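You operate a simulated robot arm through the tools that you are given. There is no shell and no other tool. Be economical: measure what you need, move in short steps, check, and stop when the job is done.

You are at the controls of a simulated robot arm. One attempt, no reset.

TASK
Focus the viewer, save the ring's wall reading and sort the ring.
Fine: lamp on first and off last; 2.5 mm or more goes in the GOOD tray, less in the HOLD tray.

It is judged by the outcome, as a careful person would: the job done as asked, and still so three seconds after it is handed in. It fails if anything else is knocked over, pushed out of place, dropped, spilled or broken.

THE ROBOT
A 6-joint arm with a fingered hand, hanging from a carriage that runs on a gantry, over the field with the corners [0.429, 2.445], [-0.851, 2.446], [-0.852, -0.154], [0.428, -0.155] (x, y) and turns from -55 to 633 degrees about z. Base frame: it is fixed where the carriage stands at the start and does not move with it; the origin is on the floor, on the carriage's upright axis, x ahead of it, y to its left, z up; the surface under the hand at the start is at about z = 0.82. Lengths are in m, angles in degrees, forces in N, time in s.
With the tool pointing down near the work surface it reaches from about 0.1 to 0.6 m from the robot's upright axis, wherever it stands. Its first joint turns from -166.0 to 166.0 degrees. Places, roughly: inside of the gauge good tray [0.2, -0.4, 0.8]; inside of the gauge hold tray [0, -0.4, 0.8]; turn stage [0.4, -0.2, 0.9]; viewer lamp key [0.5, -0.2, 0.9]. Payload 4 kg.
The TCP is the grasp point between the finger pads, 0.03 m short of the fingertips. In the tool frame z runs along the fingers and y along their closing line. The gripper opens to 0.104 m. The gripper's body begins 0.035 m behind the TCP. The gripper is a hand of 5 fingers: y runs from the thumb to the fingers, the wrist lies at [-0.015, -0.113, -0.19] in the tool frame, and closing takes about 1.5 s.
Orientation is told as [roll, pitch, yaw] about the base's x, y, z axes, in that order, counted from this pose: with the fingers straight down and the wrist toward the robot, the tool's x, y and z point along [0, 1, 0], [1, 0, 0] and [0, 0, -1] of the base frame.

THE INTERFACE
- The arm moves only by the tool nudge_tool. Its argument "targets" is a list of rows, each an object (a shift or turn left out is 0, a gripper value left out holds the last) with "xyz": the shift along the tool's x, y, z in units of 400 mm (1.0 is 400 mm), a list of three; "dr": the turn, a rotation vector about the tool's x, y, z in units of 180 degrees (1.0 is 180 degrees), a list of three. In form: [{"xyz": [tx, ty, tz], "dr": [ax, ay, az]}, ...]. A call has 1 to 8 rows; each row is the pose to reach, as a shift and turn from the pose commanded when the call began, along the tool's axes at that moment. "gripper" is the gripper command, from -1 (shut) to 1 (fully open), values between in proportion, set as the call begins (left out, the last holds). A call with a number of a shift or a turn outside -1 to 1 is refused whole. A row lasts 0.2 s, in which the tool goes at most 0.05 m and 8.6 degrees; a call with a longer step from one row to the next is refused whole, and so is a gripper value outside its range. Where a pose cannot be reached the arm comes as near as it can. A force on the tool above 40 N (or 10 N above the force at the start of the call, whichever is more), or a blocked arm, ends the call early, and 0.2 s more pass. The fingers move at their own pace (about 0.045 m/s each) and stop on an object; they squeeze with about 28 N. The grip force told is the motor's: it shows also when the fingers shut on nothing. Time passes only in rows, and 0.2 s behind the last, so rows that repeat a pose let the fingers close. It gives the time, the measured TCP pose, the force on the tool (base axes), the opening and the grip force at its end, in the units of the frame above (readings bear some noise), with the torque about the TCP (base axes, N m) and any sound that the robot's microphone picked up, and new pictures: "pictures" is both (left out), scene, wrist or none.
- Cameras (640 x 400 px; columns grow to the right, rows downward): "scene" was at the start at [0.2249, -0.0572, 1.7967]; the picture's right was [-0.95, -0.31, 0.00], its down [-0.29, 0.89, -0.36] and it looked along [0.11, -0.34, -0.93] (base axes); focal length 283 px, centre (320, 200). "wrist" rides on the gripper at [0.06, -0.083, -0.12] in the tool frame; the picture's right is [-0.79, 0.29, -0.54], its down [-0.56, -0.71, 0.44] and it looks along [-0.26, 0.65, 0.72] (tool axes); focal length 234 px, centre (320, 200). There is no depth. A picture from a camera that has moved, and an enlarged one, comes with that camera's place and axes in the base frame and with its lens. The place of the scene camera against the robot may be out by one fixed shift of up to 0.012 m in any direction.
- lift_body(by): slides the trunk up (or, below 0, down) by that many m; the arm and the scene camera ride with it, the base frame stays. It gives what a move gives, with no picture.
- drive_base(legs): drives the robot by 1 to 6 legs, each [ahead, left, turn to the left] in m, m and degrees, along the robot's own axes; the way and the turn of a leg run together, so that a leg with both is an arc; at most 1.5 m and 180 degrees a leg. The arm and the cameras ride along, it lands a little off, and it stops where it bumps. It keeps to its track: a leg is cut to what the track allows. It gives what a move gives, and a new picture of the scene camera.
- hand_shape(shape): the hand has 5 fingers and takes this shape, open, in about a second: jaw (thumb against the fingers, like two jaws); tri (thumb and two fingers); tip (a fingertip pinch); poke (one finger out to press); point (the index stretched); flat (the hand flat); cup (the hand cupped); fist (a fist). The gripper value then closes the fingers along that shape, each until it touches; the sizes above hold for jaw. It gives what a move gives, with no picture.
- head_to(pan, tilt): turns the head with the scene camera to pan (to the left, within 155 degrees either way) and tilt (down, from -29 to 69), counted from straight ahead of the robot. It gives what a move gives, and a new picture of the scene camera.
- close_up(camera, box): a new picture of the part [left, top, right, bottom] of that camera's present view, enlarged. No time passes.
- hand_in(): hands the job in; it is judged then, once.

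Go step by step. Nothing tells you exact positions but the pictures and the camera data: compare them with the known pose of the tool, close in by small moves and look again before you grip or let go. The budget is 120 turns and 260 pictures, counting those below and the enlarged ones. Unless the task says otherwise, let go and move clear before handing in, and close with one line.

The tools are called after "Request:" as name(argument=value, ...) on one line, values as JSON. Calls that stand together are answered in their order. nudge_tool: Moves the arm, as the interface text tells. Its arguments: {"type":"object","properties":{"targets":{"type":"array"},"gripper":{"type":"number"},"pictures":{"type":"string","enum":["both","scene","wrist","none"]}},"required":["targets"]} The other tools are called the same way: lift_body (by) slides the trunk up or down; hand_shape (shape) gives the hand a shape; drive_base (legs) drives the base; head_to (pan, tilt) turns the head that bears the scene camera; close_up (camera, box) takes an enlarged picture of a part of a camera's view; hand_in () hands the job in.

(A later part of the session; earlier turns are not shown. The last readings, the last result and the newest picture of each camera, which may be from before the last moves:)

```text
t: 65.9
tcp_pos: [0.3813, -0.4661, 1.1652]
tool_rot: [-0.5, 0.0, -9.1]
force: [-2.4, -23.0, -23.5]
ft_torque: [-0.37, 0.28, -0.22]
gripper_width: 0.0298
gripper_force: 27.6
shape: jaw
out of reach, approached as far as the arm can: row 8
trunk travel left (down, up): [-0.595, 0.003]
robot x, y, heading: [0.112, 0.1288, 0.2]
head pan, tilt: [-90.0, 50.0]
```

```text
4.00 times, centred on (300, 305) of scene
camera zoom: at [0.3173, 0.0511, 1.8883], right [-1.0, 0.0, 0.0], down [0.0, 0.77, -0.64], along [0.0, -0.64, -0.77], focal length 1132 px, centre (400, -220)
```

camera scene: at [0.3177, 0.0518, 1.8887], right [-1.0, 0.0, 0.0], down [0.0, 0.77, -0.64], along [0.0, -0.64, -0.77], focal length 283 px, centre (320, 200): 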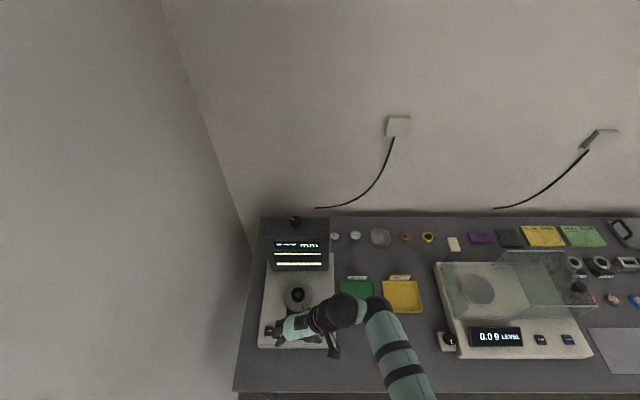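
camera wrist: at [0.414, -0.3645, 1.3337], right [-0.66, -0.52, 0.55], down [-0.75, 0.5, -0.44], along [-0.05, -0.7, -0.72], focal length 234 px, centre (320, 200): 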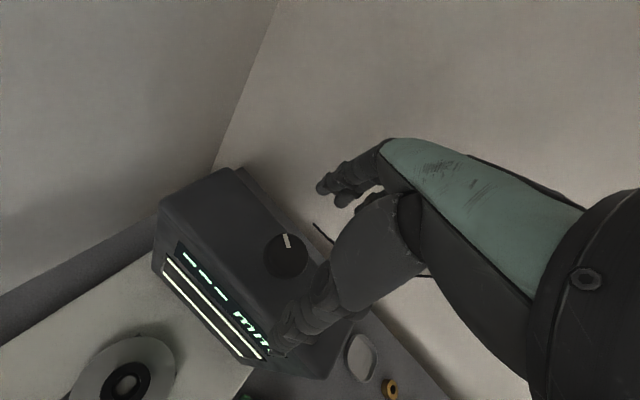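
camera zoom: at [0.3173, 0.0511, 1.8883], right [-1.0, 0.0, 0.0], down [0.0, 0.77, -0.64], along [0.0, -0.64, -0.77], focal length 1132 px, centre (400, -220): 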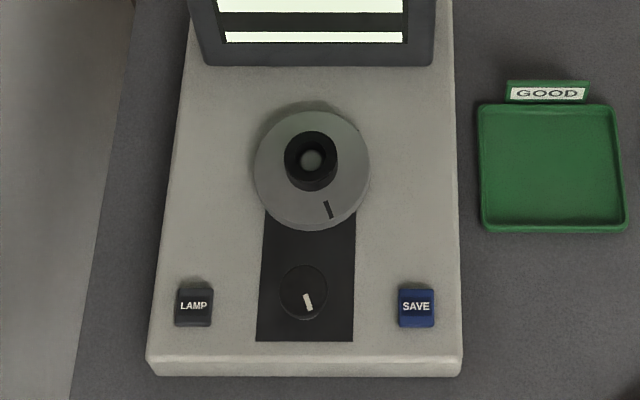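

To check whether this is best focus, I turn the knob back about 8° and compare.

Request:
nudge_tool(targets=[{"dr": [0, 0, 0.045]}, {"dr": [0, 0, 0.045]}], pictures="none")

Request:
close_up(camera="scene", box=[280, 220, 320, 270])

Request:
nudge_tool(targets=[{"dr": [0, 0, 0.045]}, {"dr": [0, 0, 0.045]}], pictures="none")

Request:
close_up(camera="scene", box=[280, 220, 320, 270])

```text
t: 66.5
tcp_pos: [0.3809, -0.464, 1.1672]
tool_rot: [-0.3, 0.0, -17.2]
force: [-0.5, -20.0, -17.5]
ft_torque: [-0.3, 0.25, -0.13]
gripper_width: 0.0303
gripper_force: 27.6
shape: jaw
trunk travel left (down, up): [-0.595, 0.003]
robot x, y, heading: [0.1085, 0.1331, -0.1]
head pan, tilt: [-90.0, 50.0]
```

```text
8.00 times, centred on (300, 245) of scene
camera zoom: at [0.3174, 0.0513, 1.8886], right [-1.0, 0.0, 0.0], down [0.0, 0.77, -0.64], along [0.0, -0.64, -0.77], focal length 2265 px, centre (480, -160)
```

zoom: 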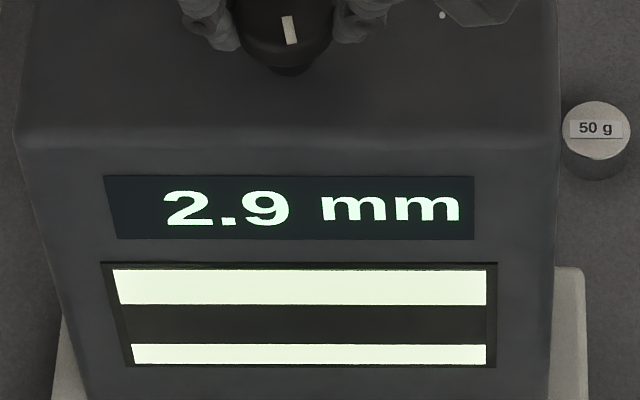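

```text
t: 67.1
tcp_pos: [0.381, -0.4637, 1.1652]
tool_rot: [-0.2, 0.1, -25.3]
force: [-1.9, -14.2, -13.2]
ft_torque: [-0.19, 0.24, -0.13]
gripper_width: 0.0305
gripper_force: 27.8
shape: jaw
trunk travel left (down, up): [-0.595, 0.003]
robot x, y, heading: [0.1121, 0.128, -0.1]
head pan, tilt: [-90.0, 50.0]
```

```text
8.00 times, centred on (300, 245) of scene
camera zoom: at [0.3174, 0.0515, 1.8886], right [-1.0, 0.0, 0.0], down [0.0, 0.77, -0.64], along [0.0, -0.64, -0.77], focal length 2265 px, centre (480, -160)
```

zoom: 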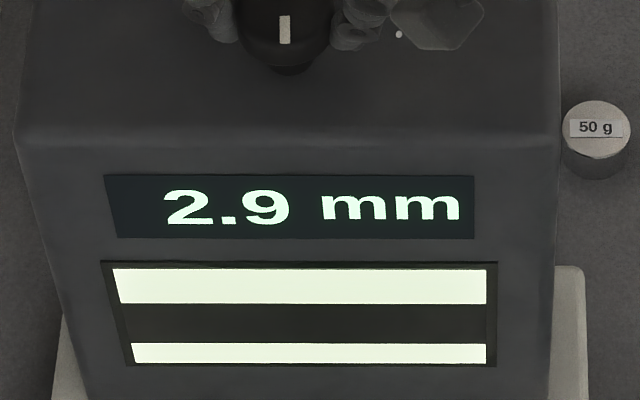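

Reading stays 2.9 over that range, so it is in focus, with the mark pointing straight at the front. I release the knob, lift off, and go to the stage knob to see whether the reading depends on the stage angle.

Request:
nudge_tool(targets=[{"xyz": [0, 0, 0]}, {"xyz": [0, 0, 0]}, {"xyz": [0, 0, 0]}, {"xyz": [0, 0, 0]}, {"xyz": [0, 0, -0.05]}, {"xyz": [0, 0, -0.11]}, {"xyz": [0, 0, -0.11]}], gripper=1, pictures="none")

Request:
nudge_tool(targets=[{"dr": [0, 0, -0.045]}, {"dr": [0, 0, -0.09]}, {"dr": [0, 0, -0.09]}], pictures="none")

Request:
close_up(camera="scene", box=[260, 200, 340, 280])

```text
t: 68.7
tcp_pos: [0.381, -0.4631, 1.2101]
tool_rot: [-0.2, 0.0, -25.1]
force: [0.3, -0.5, 0.0]
ft_torque: [-0.03, -0.02, 0.0]
gripper_width: 0.1039
gripper_force: 0.1
shape: jaw
trunk travel left (down, up): [-0.595, 0.003]
robot x, y, heading: [0.1123, 0.1314, 0.1]
head pan, tilt: [-90.0, 50.0]
```

```text
t: 69.5
tcp_pos: [0.3816, -0.4634, 1.2096]
tool_rot: [-0.3, 0.0, -8.9]
force: [0.2, -0.6, 0.1]
ft_torque: [0.01, 0.03, 0.02]
gripper_width: 0.1035
gripper_force: 0.0
shape: jaw
trunk travel left (down, up): [-0.595, 0.003]
robot x, y, heading: [0.1088, 0.1335, -0.0]
head pan, tilt: [-90.0, 50.0]
```

```text
5.00 times, centred on (300, 240) of scene
camera zoom: at [0.3177, 0.0518, 1.8887], right [-1.0, 0.0, 0.0], down [0.0, 0.77, -0.64], along [0.0, -0.64, -0.77], focal length 1416 px, centre (420, 0)
```

zoom: 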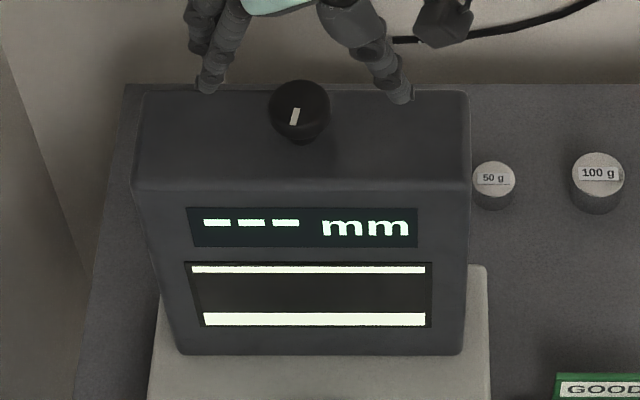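

Releasing let the knob spring back slightly out of focus. I regrip further round and turn it past by a margin.

Request:
nudge_tool(targets=[{"dr": [0, 0, 0.045]}, {"dr": [0, 0, 0.09]}, {"dr": [0, 0, 0.135]}, {"dr": [0, 0, 0.18]}, {"dr": [0, 0, 0.225]}, {"dr": [0, 0, 0.27]}], pictures="none")

Request:
nudge_tool(targets=[{"xyz": [0, 0, 0.04]}, {"xyz": [0, 0, 0.08]}, {"xyz": [0, 0, 0.11]}, {"xyz": [0, 0, 0.11]}], pictures="none")

Request:
nudge_tool(targets=[{"xyz": [0, 0, 0]}, {"xyz": [0, 0, 0]}, {"xyz": [0, 0, 0]}, {"xyz": [0, 0, 0]}, {"xyz": [0, 0, 0]}, {"xyz": [0, 0, 0]}, {"xyz": [0, 0, 0]}], gripper=-1, pictures="none")

Request:
nudge_tool(targets=[{"dr": [0, 0, -0.045]}, {"dr": [0, 0, -0.09]}, {"dr": [0, 0, -0.135]}, {"dr": [0, 0, -0.18]}, {"dr": [0, 0, -0.18]}], pictures="none")

Request:
close_up(camera="scene", box=[260, 200, 340, 280])

```text
t: 70.9
tcp_pos: [0.3813, -0.4612, 1.209]
tool_rot: [-0.1, 0.0, -57.7]
force: [-1.0, -0.3, 0.3]
ft_torque: [0.02, 0.01, -0.01]
gripper_width: 0.104
gripper_force: 0.0
shape: jaw
trunk travel left (down, up): [-0.595, 0.003]
robot x, y, heading: [0.1114, 0.1339, 0.1]
head pan, tilt: [-90.0, 50.0]
```

```text
t: 71.9
tcp_pos: [0.382, -0.4643, 1.1675]
tool_rot: [-0.2, -0.2, -57.7]
force: [0.5, 0.3, 0.9]
ft_torque: [0.02, 0.0, 0.0]
gripper_width: 0.1037
gripper_force: 0.0
shape: jaw
trunk travel left (down, up): [-0.595, 0.003]
robot x, y, heading: [0.1071, 0.1318, 0.0]
head pan, tilt: [-90.0, 50.0]
```

```text
t: 73.5
tcp_pos: [0.3813, -0.4627, 1.1666]
tool_rot: [-0.2, -0.1, -57.6]
force: [-1.9, 4.3, 3.0]
ft_torque: [0.07, 0.04, 0.01]
gripper_width: 0.0331
gripper_force: 28.1
shape: jaw
trunk travel left (down, up): [-0.595, 0.003]
robot x, y, heading: [0.1075, 0.1306, -0.1]
head pan, tilt: [-90.0, 50.0]
```

```text
t: 74.7
tcp_pos: [0.3783, -0.464, 1.167]
tool_rot: [-0.3, 0.0, -25.2]
force: [-9.3, -7.8, 1.2]
ft_torque: [-0.22, 0.17, -0.12]
gripper_width: 0.0329
gripper_force: 27.3
shape: jaw
trunk travel left (down, up): [-0.595, 0.003]
robot x, y, heading: [0.1119, 0.133, 0.1]
head pan, tilt: [-90.0, 50.0]
```

```text
5.00 times, centred on (300, 240) of scene
camera zoom: at [0.3172, 0.0512, 1.8885], right [-1.0, 0.0, 0.0], down [0.0, 0.77, -0.64], along [0.0, -0.64, -0.77], focal length 1416 px, centre (420, 0)
```

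zoom: 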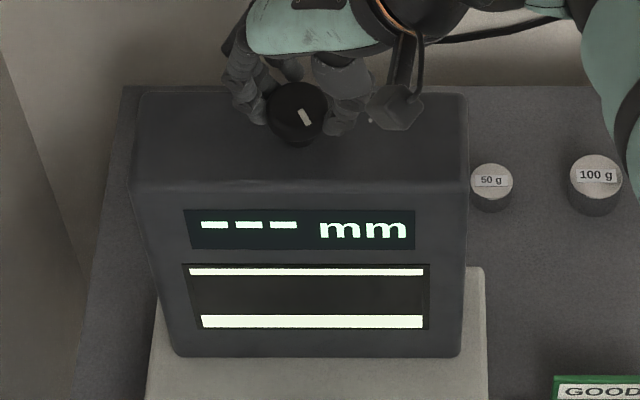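

Now slightly past. I turn back in small steps.

Request:
nudge_tool(targets=[{"dr": [0, 0, 0.04]}, {"dr": [0, 0, 0.06]}, {"dr": [0, 0, 0.06]}], pictures="none")

Request:
close_up(camera="scene", box=[280, 215, 320, 270])

```text
t: 75.5
tcp_pos: [0.3791, -0.4633, 1.1661]
tool_rot: [-0.3, -0.1, -36.0]
force: [-8.0, -0.7, 8.4]
ft_torque: [-0.04, 0.16, -0.04]
gripper_width: 0.0327
gripper_force: 28.4
shape: jaw
trunk travel left (down, up): [-0.595, 0.003]
robot x, y, heading: [0.1118, 0.1333, 0.1]
head pan, tilt: [-90.0, 50.0]
```

```text
7.27 times, centred on (300, 242) of scene
camera zoom: at [0.3174, 0.0516, 1.8886], right [-1.0, 0.0, 0.0], down [0.0, 0.77, -0.64], along [0.0, -0.64, -0.77], focal length 2059 px, centre (466, -109)
```

zoom: 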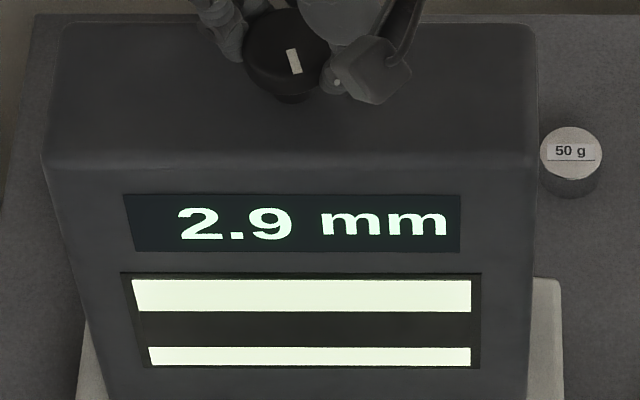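

In focus again with low residual twist. I release gently without moving and check.

Request:
nudge_tool(targets=[{"xyz": [0, 0, 0]}, {"xyz": [0, 0, 0]}, {"xyz": [0, 0, 0]}, {"xyz": [0, 0, 0]}], gripper=1, pictures="none")

Request:
close_up(camera="scene", box=[280, 215, 320, 270])

```text
t: 76.5
tcp_pos: [0.3814, -0.4632, 1.1653]
tool_rot: [-0.2, 0.0, -36.0]
force: [-0.4, 0.0, -0.9]
ft_torque: [-0.01, -0.03, -0.01]
gripper_width: 0.1036
gripper_force: 0.0
shape: jaw
trunk travel left (down, up): [-0.595, 0.003]
robot x, y, heading: [0.1089, 0.1344, -0.0]
head pan, tilt: [-90.0, 50.0]
```

```text
7.27 times, centred on (300, 242) of scene
camera zoom: at [0.3177, 0.0518, 1.8886], right [-1.0, 0.0, 0.0], down [0.0, 0.77, -0.64], along [0.0, -0.64, -0.77], focal length 2059 px, centre (466, -109)
```

zoom: 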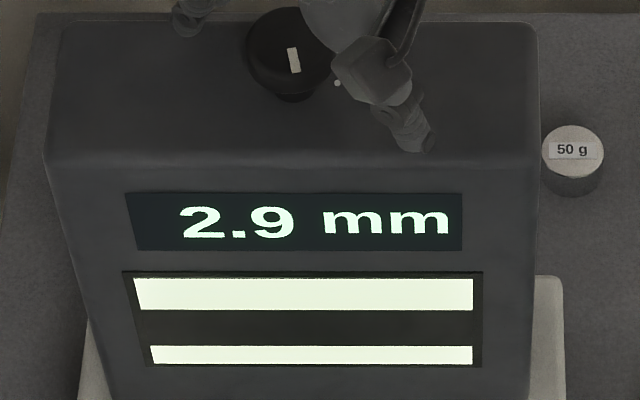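

Still 2.9 mm after release. I lift, straighten yaw, and go to the stage knob to check the wall around the ring.

Request:
nudge_tool(targets=[{"xyz": [0, 0, -0.06]}, {"xyz": [0, 0, -0.11]}, {"xyz": [0, 0, -0.11], "dr": [0, 0, -0.04]}, {"xyz": [0, 0, -0.11], "dr": [0, 0, -0.08]}, {"xyz": [0, 0, -0.11], "dr": [0, 0, -0.12]}, {"xyz": [0, 0, -0.11], "dr": [0, 0, -0.16]}, {"xyz": [0, 0, -0.11], "dr": [0, 0, -0.19]}, {"xyz": [0, 0, -0.11], "dr": [0, 0, -0.19]}], pictures="none")

Request:
nudge_tool(targets=[{"xyz": [0.1, 0, 0.03]}, {"xyz": [0.2, 0, 0.09]}, {"xyz": [0.3, 0, 0.16]}, {"xyz": [0.39, 0, 0.24]}, {"xyz": [0.47, 0, 0.33]}, {"xyz": [0.54, 0, 0.42]}, {"xyz": [0.6, 0, 0.5]}, {"xyz": [0.625, 0, 0.53]}], pictures="none")

Request:
close_up(camera="scene", box=[240, 200, 350, 350])

Request:
close_up(camera="wrist", box=[200, 140, 380, 320])

```text
t: 78.3
tcp_pos: [0.3807, -0.4602, 1.2102]
tool_rot: [-0.4, 0.1, -1.9]
force: [-0.5, 0.0, 0.0]
ft_torque: [0.0, 0.03, -0.01]
gripper_width: 0.1036
gripper_force: 0.1
shape: jaw
trunk travel left (down, up): [-0.595, 0.003]
robot x, y, heading: [0.1097, 0.133, 0.1]
head pan, tilt: [-90.0, 50.0]
```

```text
t: 80.1
tcp_pos: [0.3893, -0.2149, 0.9948]
tool_rot: [-0.2, 0.1, -1.7]
force: [0.3, -0.4, 0.5]
ft_torque: [0.05, 0.0, -0.04]
gripper_width: 0.1037
gripper_force: 0.0
shape: jaw
trunk travel left (down, up): [-0.595, 0.003]
robot x, y, heading: [0.1085, 0.135, 0.3]
head pan, tilt: [-90.0, 50.0]
```

```text
2.67 times, centred on (295, 275) of scene
camera zoom: at [0.3176, 0.0518, 1.8887], right [-1.0, 0.0, 0.0], down [0.0, 0.77, -0.64], along [0.0, -0.64, -0.77], focal length 755 px, centre (387, 0)
```

zoom: 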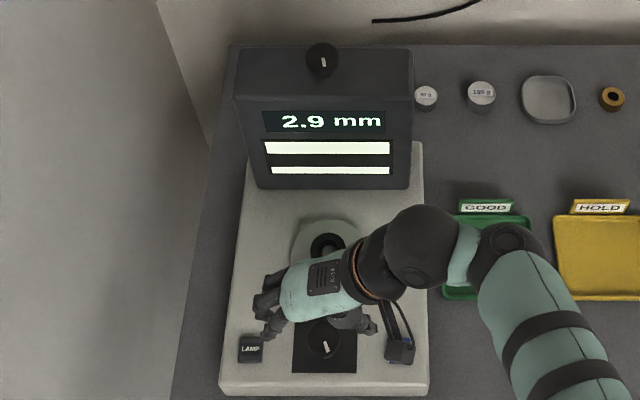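

```text
2.22 times, centred on (290, 230) of wrist
camera zoom: at [0.3071, -0.1509, 1.1142], right [0.26, -0.8, 0.55], down [-0.72, -0.54, -0.43], along [0.64, -0.28, -0.72], focal length 520 px, centre (387, 133)
```

zoom: 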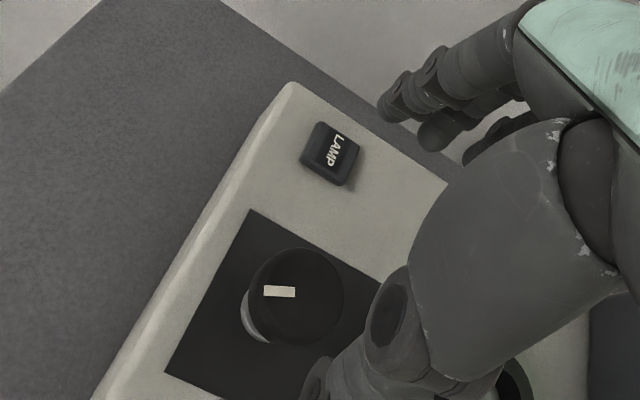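

Request:
nudge_tool(targets=[{"xyz": [0.007, -0.025, 0.05]}, {"xyz": [0.007, -0.025, 0.1]}, {"xyz": [0.007, -0.025, 0.15]}, {"xyz": [0.007, -0.025, 0.15]}], pictures="none")

Request:
nudge_tool(targets=[{"xyz": [0, 0, 0]}, {"xyz": [0, 0, 0]}, {"xyz": [0, 0, 0]}, {"xyz": [0, 0, 0]}, {"xyz": [0, 0, 0]}, {"xyz": [0, 0, 0]}, {"xyz": [0, 0, 0]}], gripper=-1, pictures="none")

Request:
nudge_tool(targets=[{"dr": [0, 0, 0.045]}, {"dr": [0, 0, 0.09]}, {"dr": [0, 0, 0.135]}, {"dr": [0, 0, 0.18]}, {"dr": [0, 0, 0.18]}], pictures="none")

Request:
close_up(camera="scene", box=[270, 230, 330, 320])

Request:
nudge_tool(targets=[{"dr": [0, 0, 0.045]}, {"dr": [0, 0, 0.09]}, {"dr": [0, 0, 0.135]}, {"dr": [0, 0, 0.18]}, {"dr": [0, 0, 0.225]}, {"dr": [0, 0, 0.225]}], pictures="none")

Request:
close_up(camera="scene", box=[270, 230, 330, 320])

```text
t: 81.1
tcp_pos: [0.3786, -0.2085, 0.9357]
tool_rot: [-0.1, 0.0, -1.8]
force: [0.7, -0.8, -0.2]
ft_torque: [0.0, -0.02, 0.01]
gripper_width: 0.104
gripper_force: 0.1
shape: jaw
trunk travel left (down, up): [-0.595, 0.003]
robot x, y, heading: [0.1078, 0.1328, 0.0]
head pan, tilt: [-90.0, 50.0]
```

```text
t: 82.7
tcp_pos: [0.3788, -0.2084, 0.9351]
tool_rot: [-0.2, 0.0, -1.8]
force: [-1.4, 1.2, 1.5]
ft_torque: [0.01, -0.03, 0.03]
gripper_width: 0.0253
gripper_force: 28.2
shape: jaw
trunk travel left (down, up): [-0.595, 0.003]
robot x, y, heading: [0.108, 0.1365, 0.3]
head pan, tilt: [-90.0, 50.0]
```

```text
t: 83.9
tcp_pos: [0.3838, -0.2061, 0.9363]
tool_rot: [0.1, -0.1, -34.1]
force: [17.1, 11.3, -2.9]
ft_torque: [0.18, -0.48, 0.31]
gripper_width: 0.026
gripper_force: 28.1
shape: jaw
trunk travel left (down, up): [-0.595, 0.003]
robot x, y, heading: [0.1116, 0.1315, 0.1]
head pan, tilt: [-90.0, 50.0]
```

```text
4.44 times, centred on (300, 275) of scene
camera zoom: at [0.3187, 0.0525, 1.8889], right [-1.0, 0.0, 0.0], down [0.0, 0.77, -0.64], along [0.0, -0.64, -0.77], focal length 1258 px, centre (409, -133)
```

zoom: 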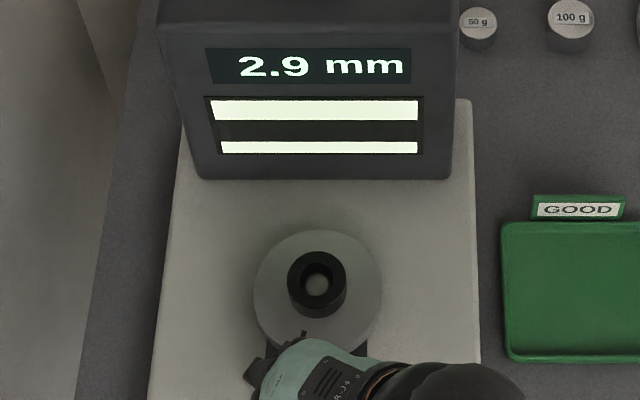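

```text
t: 85.3
tcp_pos: [0.3885, -0.2065, 0.938]
tool_rot: [0.4, -0.2, -74.2]
force: [32.4, 4.2, -12.8]
ft_torque: [0.39, -0.73, 0.41]
gripper_width: 0.0256
gripper_force: 27.9
shape: jaw
trunk travel left (down, up): [-0.595, 0.003]
robot x, y, heading: [0.1132, 0.1306, 0.1]
head pan, tilt: [-90.0, 50.0]
```

```text
4.44 times, centred on (300, 275) of scene
camera zoom: at [0.3194, 0.0522, 1.8894], right [-1.0, 0.0, 0.0], down [0.0, 0.77, -0.64], along [0.0, -0.64, -0.77], focal length 1258 px, centre (409, -133)
```

zoom: 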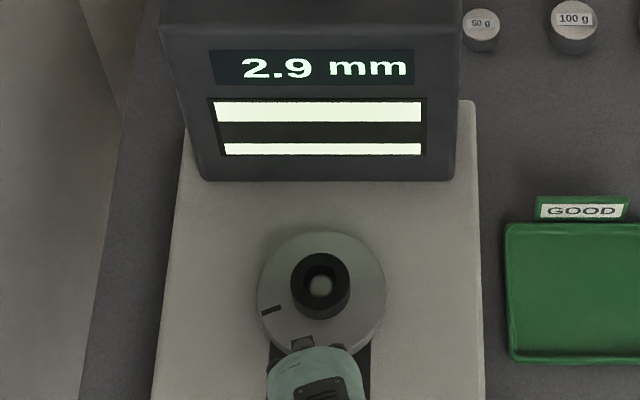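

Request:
close_up(camera="scene", box=[285, 248, 315, 268])

Request:
close_up(camera="scene", box=[285, 278, 320, 310])

```text
16.00 times, centred on (300, 258) of scene
camera zoom: at [0.3194, 0.0522, 1.8894], right [-1.0, 0.0, 0.0], down [0.0, 0.77, -0.64], along [0.0, -0.64, -0.77], focal length 4530 px, centre (640, -728)
```

zoom: 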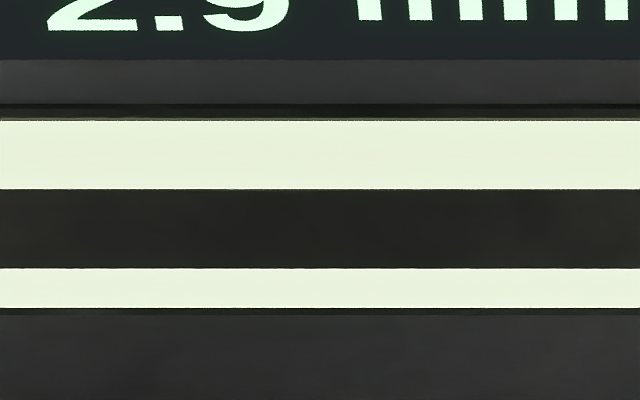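

```text
12.50 times, centred on (302, 294) of scene
camera zoom: at [0.3194, 0.0522, 1.8894], right [-1.0, 0.0, 0.0], down [0.0, 0.77, -0.64], along [0.0, -0.64, -0.77], focal length 3539 px, centre (539, -975)
```

zoom: 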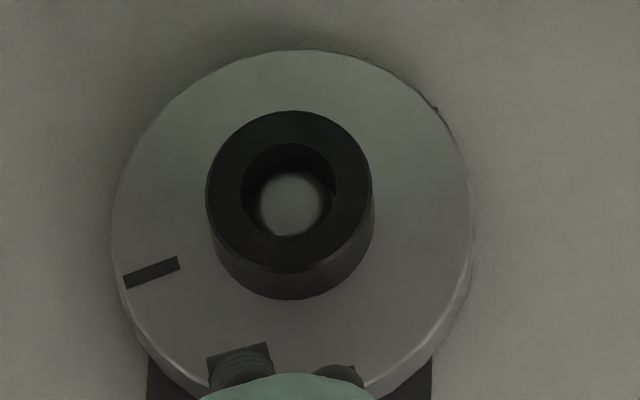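

The reading stays 2.9 mm around the stage and the ring is concentric, so it is a GOOD ring. I turn the stage back to its original angle and release.

Request:
nudge_tool(targets=[{"dr": [0, 0, -0.047]}, {"dr": [0, 0, -0.094]}, {"dr": [0, 0, -0.141]}, {"dr": [0, 0, -0.188]}, {"dr": [0, 0, -0.235]}, {"dr": [0, 0, -0.282]}, {"dr": [0, 0, -0.329]}, {"dr": [0, 0, -0.376]}], pictures="none")

Request:
nudge_tool(targets=[{"xyz": [0, 0, 0]}, {"xyz": [0, 0, 0]}, {"xyz": [0, 0, 0]}, {"xyz": [0, 0, 0]}, {"xyz": [0, 0, -0.08]}, {"xyz": [0, 0, -0.15]}], gripper=1, pictures="none")

Request:
hand_shape(shape="poke")

Request:
close_up(camera="scene", box=[240, 200, 350, 350])

Request:
close_up(camera="wrist", box=[160, 160, 400, 400])

```text
t: 87.1
tcp_pos: [0.3793, -0.2113, 0.9365]
tool_rot: [-0.3, 0.1, -6.9]
force: [-4.9, 6.4, 29.7]
ft_torque: [0.24, 0.0, 0.03]
gripper_width: 0.0277
gripper_force: 28.2
shape: jaw
trunk travel left (down, up): [-0.595, 0.003]
robot x, y, heading: [0.112, 0.1319, 0.2]
head pan, tilt: [-90.0, 50.0]
```

```text
t: 88.5
tcp_pos: [0.3795, -0.2099, 0.9969]
tool_rot: [-0.3, 0.0, -7.1]
force: [0.6, 0.5, -0.3]
ft_torque: [-0.05, 0.0, -0.04]
gripper_width: 0.1036
gripper_force: 0.0
shape: jaw
trunk travel left (down, up): [-0.595, 0.003]
robot x, y, heading: [0.1098, 0.1299, 0.1]
head pan, tilt: [-90.0, 50.0]
```

```text
t: 89.4
tcp_pos: [0.3798, -0.2105, 0.9978]
tool_rot: [-0.2, 0.1, -7.0]
force: [0.0, 0.1, 0.2]
ft_torque: [-0.03, -0.04, 0.01]
gripper_width: 0.0
gripper_force: 0.0
shape: poke
trunk travel left (down, up): [-0.595, 0.003]
robot x, y, heading: [0.11, 0.1309, 0.1]
head pan, tilt: [-90.0, 50.0]
```

```text
2.67 times, centred on (295, 275) of scene
camera zoom: at [0.3177, 0.0518, 1.8887], right [-1.0, 0.0, 0.0], down [0.0, 0.77, -0.64], along [0.0, -0.64, -0.77], focal length 755 px, centre (387, 0)
```

zoom: 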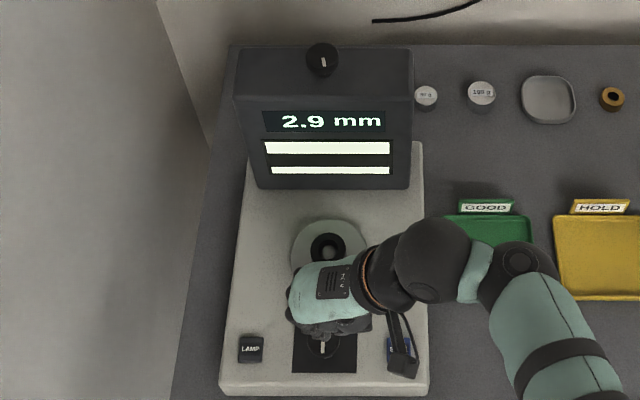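

```text
1.67 times, centred on (280, 280) of wrist
camera zoom: at [0.3038, -0.14, 1.1158], right [0.19, -0.82, 0.55], down [-0.77, -0.47, -0.43], along [0.61, -0.34, -0.72], focal length 390 px, centre (387, 67)
```

zoom: 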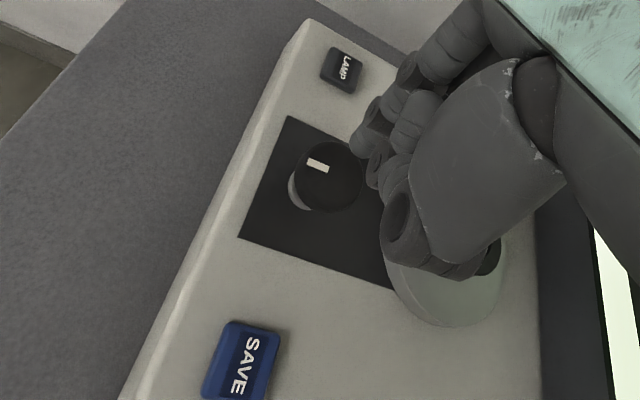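

SAVE is near (0.295,-0.213). I move the poking finger above it and check.

Request:
nudge_tool(targets=[{"xyz": [-0.016, -0.11, 0]}, {"xyz": [-0.033, -0.215, 0]}, {"xyz": [-0.033, -0.215, 0.08]}, {"xyz": [-0.033, -0.215, 0.17]}, {"xyz": [-0.033, -0.215, 0.17]}], pictures="none")

Request:
close_up(camera="wrist", box=[220, 160, 380, 320])

```text
t: 90.6
tcp_pos: [0.2931, -0.2126, 0.9298]
tool_rot: [-0.2, 0.1, -7.1]
force: [-0.1, 0.0, 0.4]
ft_torque: [0.0, -0.03, -0.01]
gripper_width: 0.0
gripper_force: 0.0
shape: poke
trunk travel left (down, up): [-0.595, 0.003]
robot x, y, heading: [0.1101, 0.133, 0.2]
head pan, tilt: [-90.0, 50.0]
```

```text
2.50 times, centred on (300, 240) of wrist
camera zoom: at [0.2164, -0.142, 1.0475], right [0.19, -0.82, 0.55], down [-0.77, -0.47, -0.43], along [0.61, -0.34, -0.72], focal length 585 px, centre (370, 100)
```

zoom: 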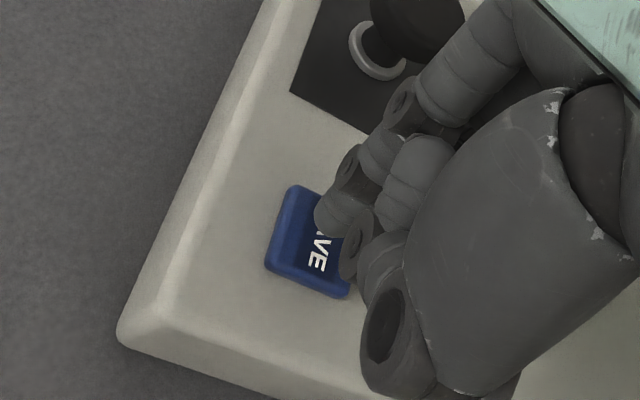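

Alignment matches that of the lamp press. I press SAVE.

Request:
nudge_tool(targets=[{"xyz": [0, 0, 0.025]}, {"xyz": [0, 0, 0.045]}, {"xyz": [0, 0, 0.058]}], pictures="none")

Request:
close_up(camera="scene", box=[260, 200, 340, 280])

```text
t: 91.4
tcp_pos: [0.2938, -0.213, 0.9079]
tool_rot: [-0.3, -0.1, -7.0]
force: [-0.7, 5.8, 24.3]
ft_torque: [0.22, 0.05, 0.0]
gripper_width: 0.0
gripper_force: 0.0
shape: poke
trunk travel left (down, up): [-0.595, 0.003]
robot x, y, heading: [0.108, 0.1353, 0.0]
head pan, tilt: [-90.0, 50.0]
heard: click
```

```text
5.00 times, centred on (300, 240) of scene
camera zoom: at [0.3179, 0.0519, 1.8894], right [-1.0, 0.0, 0.0], down [0.0, 0.77, -0.64], along [0.0, -0.64, -0.77], focal length 1416 px, centre (420, 0)
```

zoom: 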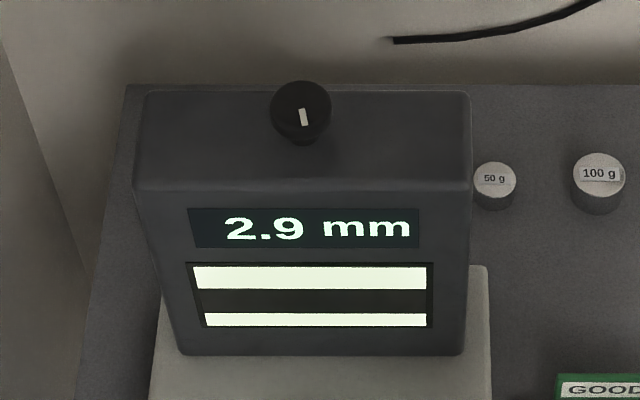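

SAVE clicked with 2.9 mm showing. I lift, switch to the jaw, and go over the ring.

Request:
nudge_tool(targets=[{"xyz": [0, 0, -0.06]}, {"xyz": [0, 0, -0.16]}, {"xyz": [0, 0, -0.25]}, {"xyz": [0, 0.05, -0.25], "dr": [0, 0, -0.038]}], pictures="none")

Request:
hand_shape(shape="jaw")

Request:
close_up(camera="scene", box=[240, 200, 400, 350])

Request:
nudge_tool(targets=[{"xyz": [0, 0, 0]}], pictures="wrist")

```text
t: 92.4
tcp_pos: [0.3121, -0.2138, 1.0067]
tool_rot: [-0.1, 0.1, -0.2]
force: [-0.1, 1.0, -0.5]
ft_torque: [0.01, -0.02, -0.01]
gripper_width: 0.0
gripper_force: 0.0
shape: poke
trunk travel left (down, up): [-0.595, 0.003]
robot x, y, heading: [0.1071, 0.1307, 0.2]
head pan, tilt: [-90.0, 50.0]
```

```text
t: 93.3
tcp_pos: [0.3115, -0.2145, 1.0067]
tool_rot: [-0.2, 0.1, -0.3]
force: [-0.1, -1.3, -0.1]
ft_torque: [-0.02, 0.01, 0.0]
gripper_width: 0.1039
gripper_force: 0.0
shape: jaw
trunk travel left (down, up): [-0.595, 0.003]
robot x, y, heading: [0.1085, 0.1273, 0.1]
head pan, tilt: [-90.0, 50.0]
```

```text
2.67 times, centred on (320, 275) of scene
camera zoom: at [0.3177, 0.0518, 1.8887], right [-1.0, 0.0, 0.0], down [0.0, 0.77, -0.64], along [0.0, -0.64, -0.77], focal length 755 px, centre (320, 0)
```

zoom: 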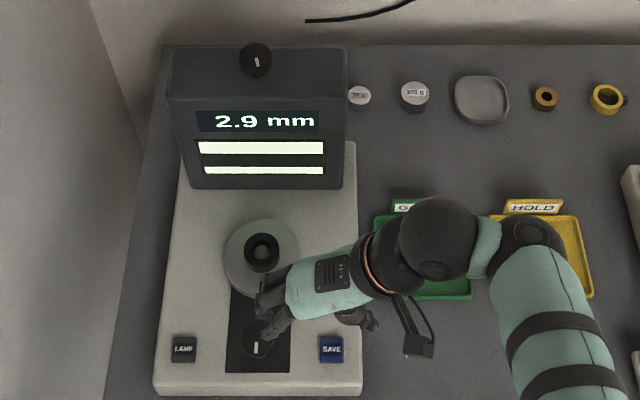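

```text
t: 93.7
tcp_pos: [0.3121, -0.214, 1.0045]
tool_rot: [-0.2, 0.1, -0.2]
force: [-0.1, 0.0, -0.1]
ft_torque: [0.04, 0.03, 0.01]
gripper_width: 0.1039
gripper_force: 0.0
shape: jaw
trunk travel left (down, up): [-0.595, 0.003]
robot x, y, heading: [0.1098, 0.1327, -0.1]
head pan, tilt: [-90.0, 50.0]
camera wrist: at [0.2281, -0.1529, 1.125], right [0.29, -0.79, 0.54], down [-0.71, -0.56, -0.43], along [0.65, -0.26, -0.72], focal length 234 px, centre (320, 200)
```

wrist: 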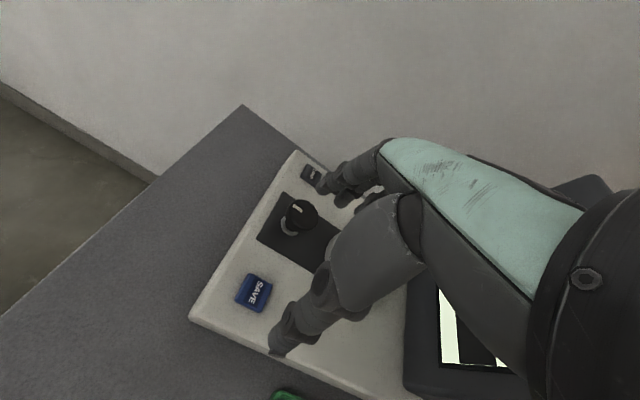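

The ring is near (0.380,-0.329), top at about 0.917. I move above it with open jaws and check.

Request:
nudge_tool(targets=[{"xyz": [-0.08, 0.06, 0]}, {"xyz": [-0.16, 0.12, 0]}, {"xyz": [-0.24, 0.17, 0]}, {"xyz": [-0.2875, 0.17, 0]}, {"xyz": [-0.2875, 0.17, 0.03]}], pictures="none")

Request:
close_up(camera="wrist", box=[200, 140, 380, 320])

Request:
close_up(camera="scene", box=[250, 230, 370, 330])

```text
t: 94.9
tcp_pos: [0.3791, -0.3294, 0.9937]
tool_rot: [-0.1, 0.1, -0.3]
force: [0.8, -0.2, 0.3]
ft_torque: [0.02, 0.01, 0.01]
gripper_width: 0.104
gripper_force: 0.1
shape: jaw
trunk travel left (down, up): [-0.595, 0.003]
robot x, y, heading: [0.1122, 0.1319, 0.1]
head pan, tilt: [-90.0, 50.0]
```

```text
2.22 times, centred on (290, 230) of wrist
camera zoom: at [0.2958, -0.2682, 1.1129], right [0.29, -0.79, 0.55], down [-0.71, -0.56, -0.43], along [0.64, -0.26, -0.72], focal length 520 px, centre (387, 133)
```

zoom: 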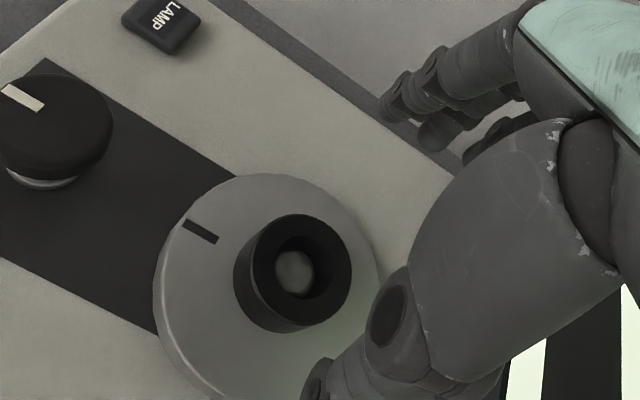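

```text
4.00 times, centred on (310, 280) of scene
camera zoom: at [0.3177, 0.0518, 1.8887], right [-1.0, 0.0, 0.0], down [0.0, 0.77, -0.64], along [0.0, -0.64, -0.77], focal length 1132 px, centre (360, -120)
```

zoom: 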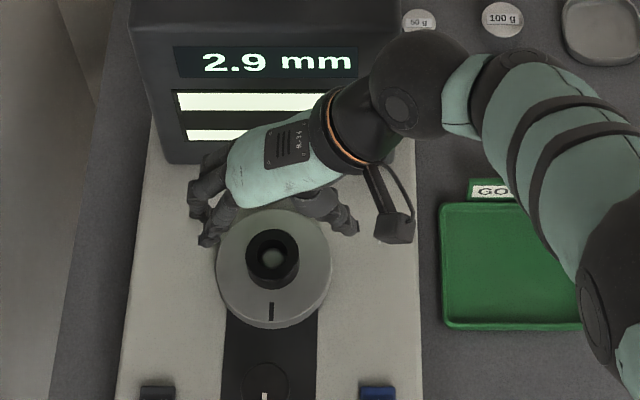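

Request:
nudge_tool(targets=[{"xyz": [0.008, 0.008, 0.06]}, {"xyz": [0.008, 0.008, 0.12]}, {"xyz": [0.008, 0.008, 0.15]}, {"xyz": [0.008, 0.008, 0.15]}], pictures="none")

Request:
close_up(camera="wrist", box=[230, 160, 390, 320])

Request:
close_up(camera="scene", box=[260, 250, 340, 320])

```text
t: 95.9
tcp_pos: [0.3728, -0.2998, 0.9572]
tool_rot: [-0.2, 0.1, -0.3]
force: [-0.6, -0.2, -0.5]
ft_torque: [-0.01, 0.01, 0.01]
gripper_width: 0.104
gripper_force: 0.0
shape: jaw
out of reach, approached as far as the arm can: row 1, 2, 3, 4
trunk travel left (down, up): [-0.595, 0.003]
robot x, y, heading: [0.1069, 0.1327, 0.0]
head pan, tilt: [-90.0, 50.0]
```

```text
2.50 times, centred on (310, 240) of wrist
camera zoom: at [0.2873, -0.2392, 1.076], right [0.29, -0.79, 0.54], down [-0.71, -0.56, -0.43], along [0.64, -0.26, -0.72], focal length 585 px, centre (345, 100)
```

zoom: 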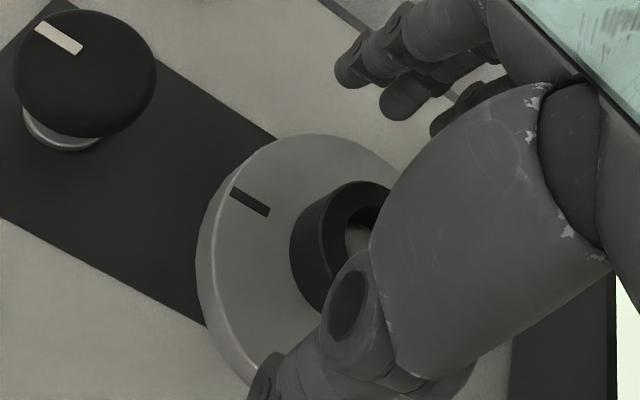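

```text
5.71 times, centred on (300, 285) of scene
camera zoom: at [0.3176, 0.052, 1.8886], right [-1.0, 0.0, 0.0], down [0.0, 0.77, -0.64], along [0.0, -0.64, -0.77], focal length 1618 px, centre (434, -286)
```

zoom: 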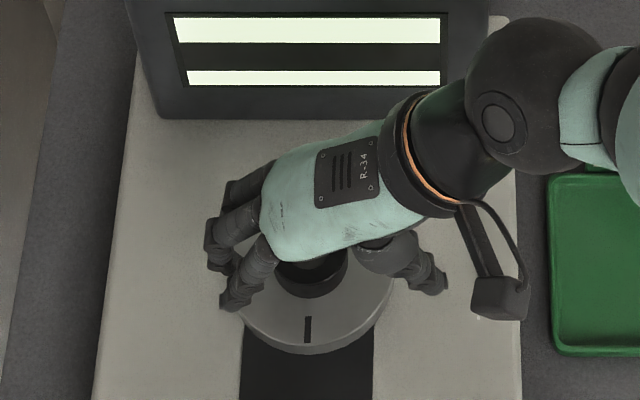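

The arm ran out of reach again. I raise, draw in, and drive the base closer.

Request:
nudge_tool(targets=[{"xyz": [0, 0, -0.08]}, {"xyz": [0.08, 0.02, -0.1]}, {"xyz": [0.15, 0.022, -0.1]}, {"xyz": [0.15, 0.022, -0.1]}], pictures="none")

Request:
drive_base(legs=[[0, -0.088, 0]])

Request:
close_up(camera="wrist", box=[200, 140, 380, 320])

```text
t: 96.9
tcp_pos: [0.3763, -0.2357, 0.998]
tool_rot: [0.2, 0.2, -0.2]
force: [0.3, 2.1, -0.8]
ft_torque: [-0.06, -0.06, 0.0]
gripper_width: 0.1039
gripper_force: 0.2
shape: jaw
out of reach, approached as far as the arm can: row 1
trunk travel left (down, up): [-0.595, 0.003]
robot x, y, heading: [0.1107, 0.1313, 0.0]
head pan, tilt: [-90.0, 50.0]
```

```text
t: 98.0
tcp_pos: [0.3783, -0.3292, 1.0004]
tool_rot: [-0.2, 0.1, -0.2]
force: [0.7, 1.2, -1.2]
ft_torque: [0.01, 0.03, -0.02]
gripper_width: 0.104
gripper_force: 0.1
shape: jaw
trunk travel left (down, up): [-0.595, 0.003]
robot x, y, heading: [0.1097, 0.0437, -0.0]
head pan, tilt: [-90.0, 50.0]
camera scene: at [0.3178, -0.0365, 1.8887], right [-1.0, 0.0, 0.0], down [0.0, 0.77, -0.64], along [0.0, -0.64, -0.77], focal length 283 px, centre (320, 200)
```

scene: 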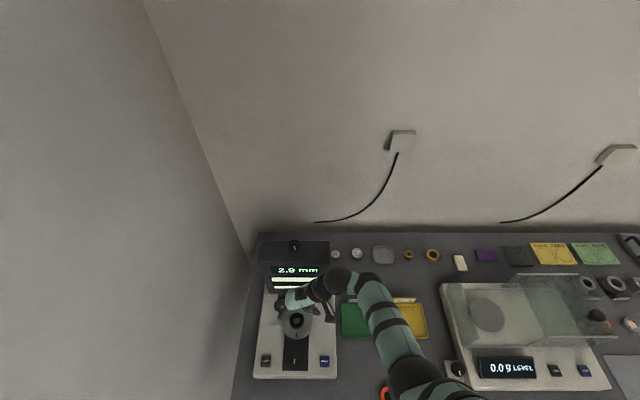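

```text
2.22 times, centred on (290, 230) of wrist
camera zoom: at [0.2935, -0.2685, 1.1188], right [0.29, -0.79, 0.54], down [-0.71, -0.56, -0.43], along [0.64, -0.26, -0.72], focal length 520 px, centre (387, 133)
```

zoom: 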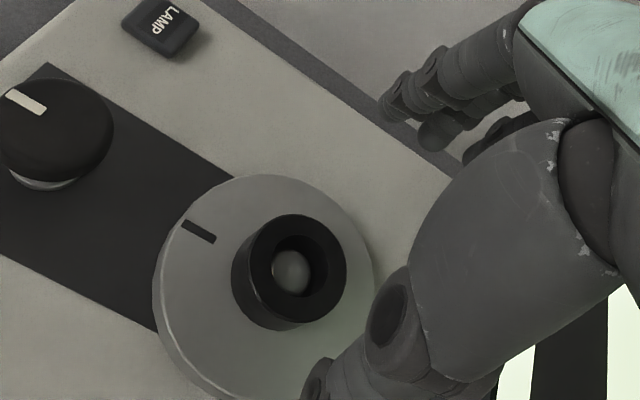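

Request:
nudge_tool(targets=[{"xyz": [0.008, 0.009, 0.06]}, {"xyz": [0.008, 0.009, 0.12]}, {"xyz": [0.008, 0.009, 0.16]}, {"xyz": [0.008, 0.009, 0.16]}], pictures="none")

Request:
close_up(camera="wrist", box=[230, 160, 390, 320])

Request:
close_up(camera="scene", box=[260, 280, 340, 350])

```text
t: 99.0
tcp_pos: [0.3804, -0.3269, 0.936]
tool_rot: [-0.2, 0.1, -0.2]
force: [0.9, 0.3, 0.5]
ft_torque: [0.02, 0.01, 0.0]
gripper_width: 0.104
gripper_force: 0.1
shape: jaw
trunk travel left (down, up): [-0.595, 0.003]
robot x, y, heading: [0.1092, 0.0444, 0.1]
head pan, tilt: [-90.0, 50.0]
```

```text
2.50 times, centred on (310, 240) of wrist
camera zoom: at [0.297, -0.2653, 1.0553], right [0.29, -0.79, 0.55], down [-0.71, -0.56, -0.43], along [0.64, -0.26, -0.72], focal length 585 px, centre (345, 100)
```

zoom: 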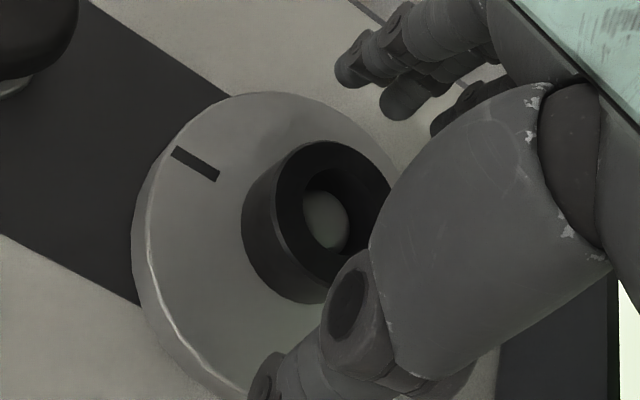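

```text
5.71 times, centred on (300, 315) of scene
camera zoom: at [0.3178, -0.0365, 1.8887], right [-1.0, 0.0, 0.0], down [0.0, 0.77, -0.64], along [0.0, -0.64, -0.77], focal length 1618 px, centre (434, -457)
```

zoom: 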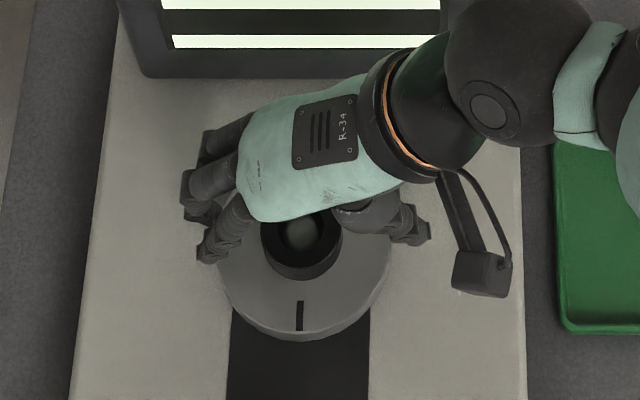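

The ring is centred between the jaws. I lower 8 mm more and close gently on it.

Request:
nudge_tool(targets=[{"xyz": [0, 0, 0.01]}, {"xyz": [0, 0, 0.02]}, {"xyz": [0, 0, 0.02]}], pictures="none")

Request:
nudge_tool(targets=[{"xyz": [0, 0, 0]}, {"xyz": [0, 0, 0]}, {"xyz": [0, 0, 0]}, {"xyz": [0, 0, 0]}, {"xyz": [0, 0, 0]}, {"xyz": [0, 0, 0]}, {"xyz": [0, 0, 0]}], gripper=-1, pictures="none")

Request:
close_up(camera="wrist", box=[230, 160, 390, 320])

```text
t: 99.8
tcp_pos: [0.3809, -0.3259, 0.9279]
tool_rot: [-0.2, -0.1, -0.3]
force: [0.0, -0.4, 0.1]
ft_torque: [0.0, 0.01, 0.02]
gripper_width: 0.104
gripper_force: 0.0
shape: jaw
trunk travel left (down, up): [-0.595, 0.003]
robot x, y, heading: [0.1117, 0.0451, 0.2]
head pan, tilt: [-90.0, 50.0]
```

```text
t: 101.4
tcp_pos: [0.3806, -0.326, 0.9282]
tool_rot: [-0.2, 0.1, -0.2]
force: [0.1, 0.6, -0.5]
ft_torque: [-0.02, 0.0, 0.0]
gripper_width: 0.0426
gripper_force: 28.1
shape: jaw
trunk travel left (down, up): [-0.595, 0.003]
robot x, y, heading: [0.1085, 0.0424, 0.2]
head pan, tilt: [-90.0, 50.0]
```

```text
2.50 times, centred on (310, 240) of wrist
camera zoom: at [0.2971, -0.2657, 1.0473], right [0.29, -0.79, 0.54], down [-0.71, -0.56, -0.43], along [0.64, -0.26, -0.72], focal length 585 px, centre (345, 100)
```

zoom: 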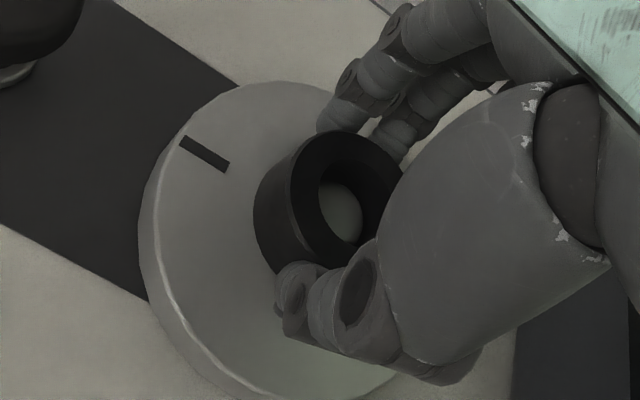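

Ring gripped (43 mm). I lift straight up and check.

Request:
nudge_tool(targets=[{"xyz": [0, 0, -0.04]}, {"xyz": [0, 0, -0.1]}, {"xyz": [0, 0, -0.18]}, {"xyz": [0, 0, -0.25]}, {"xyz": [0, 0, -0.25]}], pictures="wrist")

Request:
close_up(camera="scene", box=[250, 230, 440, 360])

```text
t: 102.6
tcp_pos: [0.3807, -0.3267, 1.0294]
tool_rot: [-0.3, 0.0, -0.2]
force: [0.0, 0.4, -0.3]
ft_torque: [0.02, -0.02, -0.01]
gripper_width: 0.0422
gripper_force: 28.2
shape: jaw
trunk travel left (down, up): [-0.595, 0.003]
robot x, y, heading: [0.1092, 0.0434, 0.1]
head pan, tilt: [-90.0, 50.0]
camera wrist: at [0.2975, -0.2654, 1.1478], right [0.29, -0.79, 0.54], down [-0.71, -0.56, -0.43], along [0.64, -0.26, -0.72], focal length 234 px, centre (320, 200)
```

wrist: 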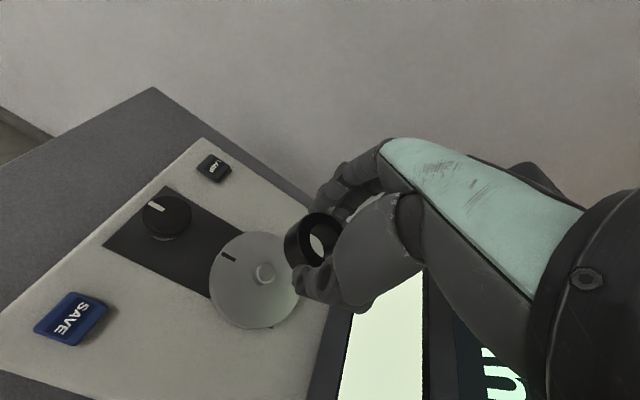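

```text
3.08 times, centred on (345, 295) of scene
camera zoom: at [0.3178, -0.0365, 1.8887], right [-1.0, 0.0, 0.0], down [0.0, 0.77, -0.64], along [0.0, -0.64, -0.77], focal length 871 px, centre (243, -92)
```

zoom: 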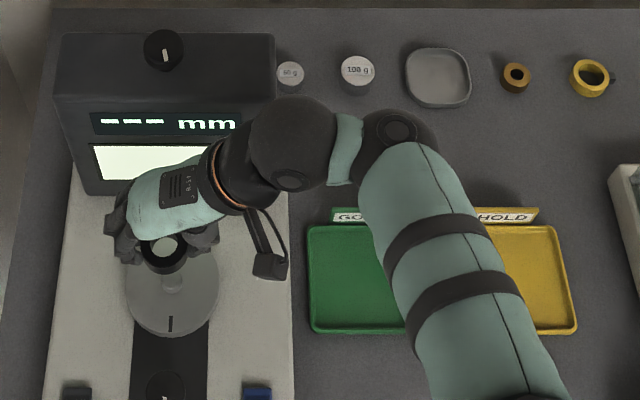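

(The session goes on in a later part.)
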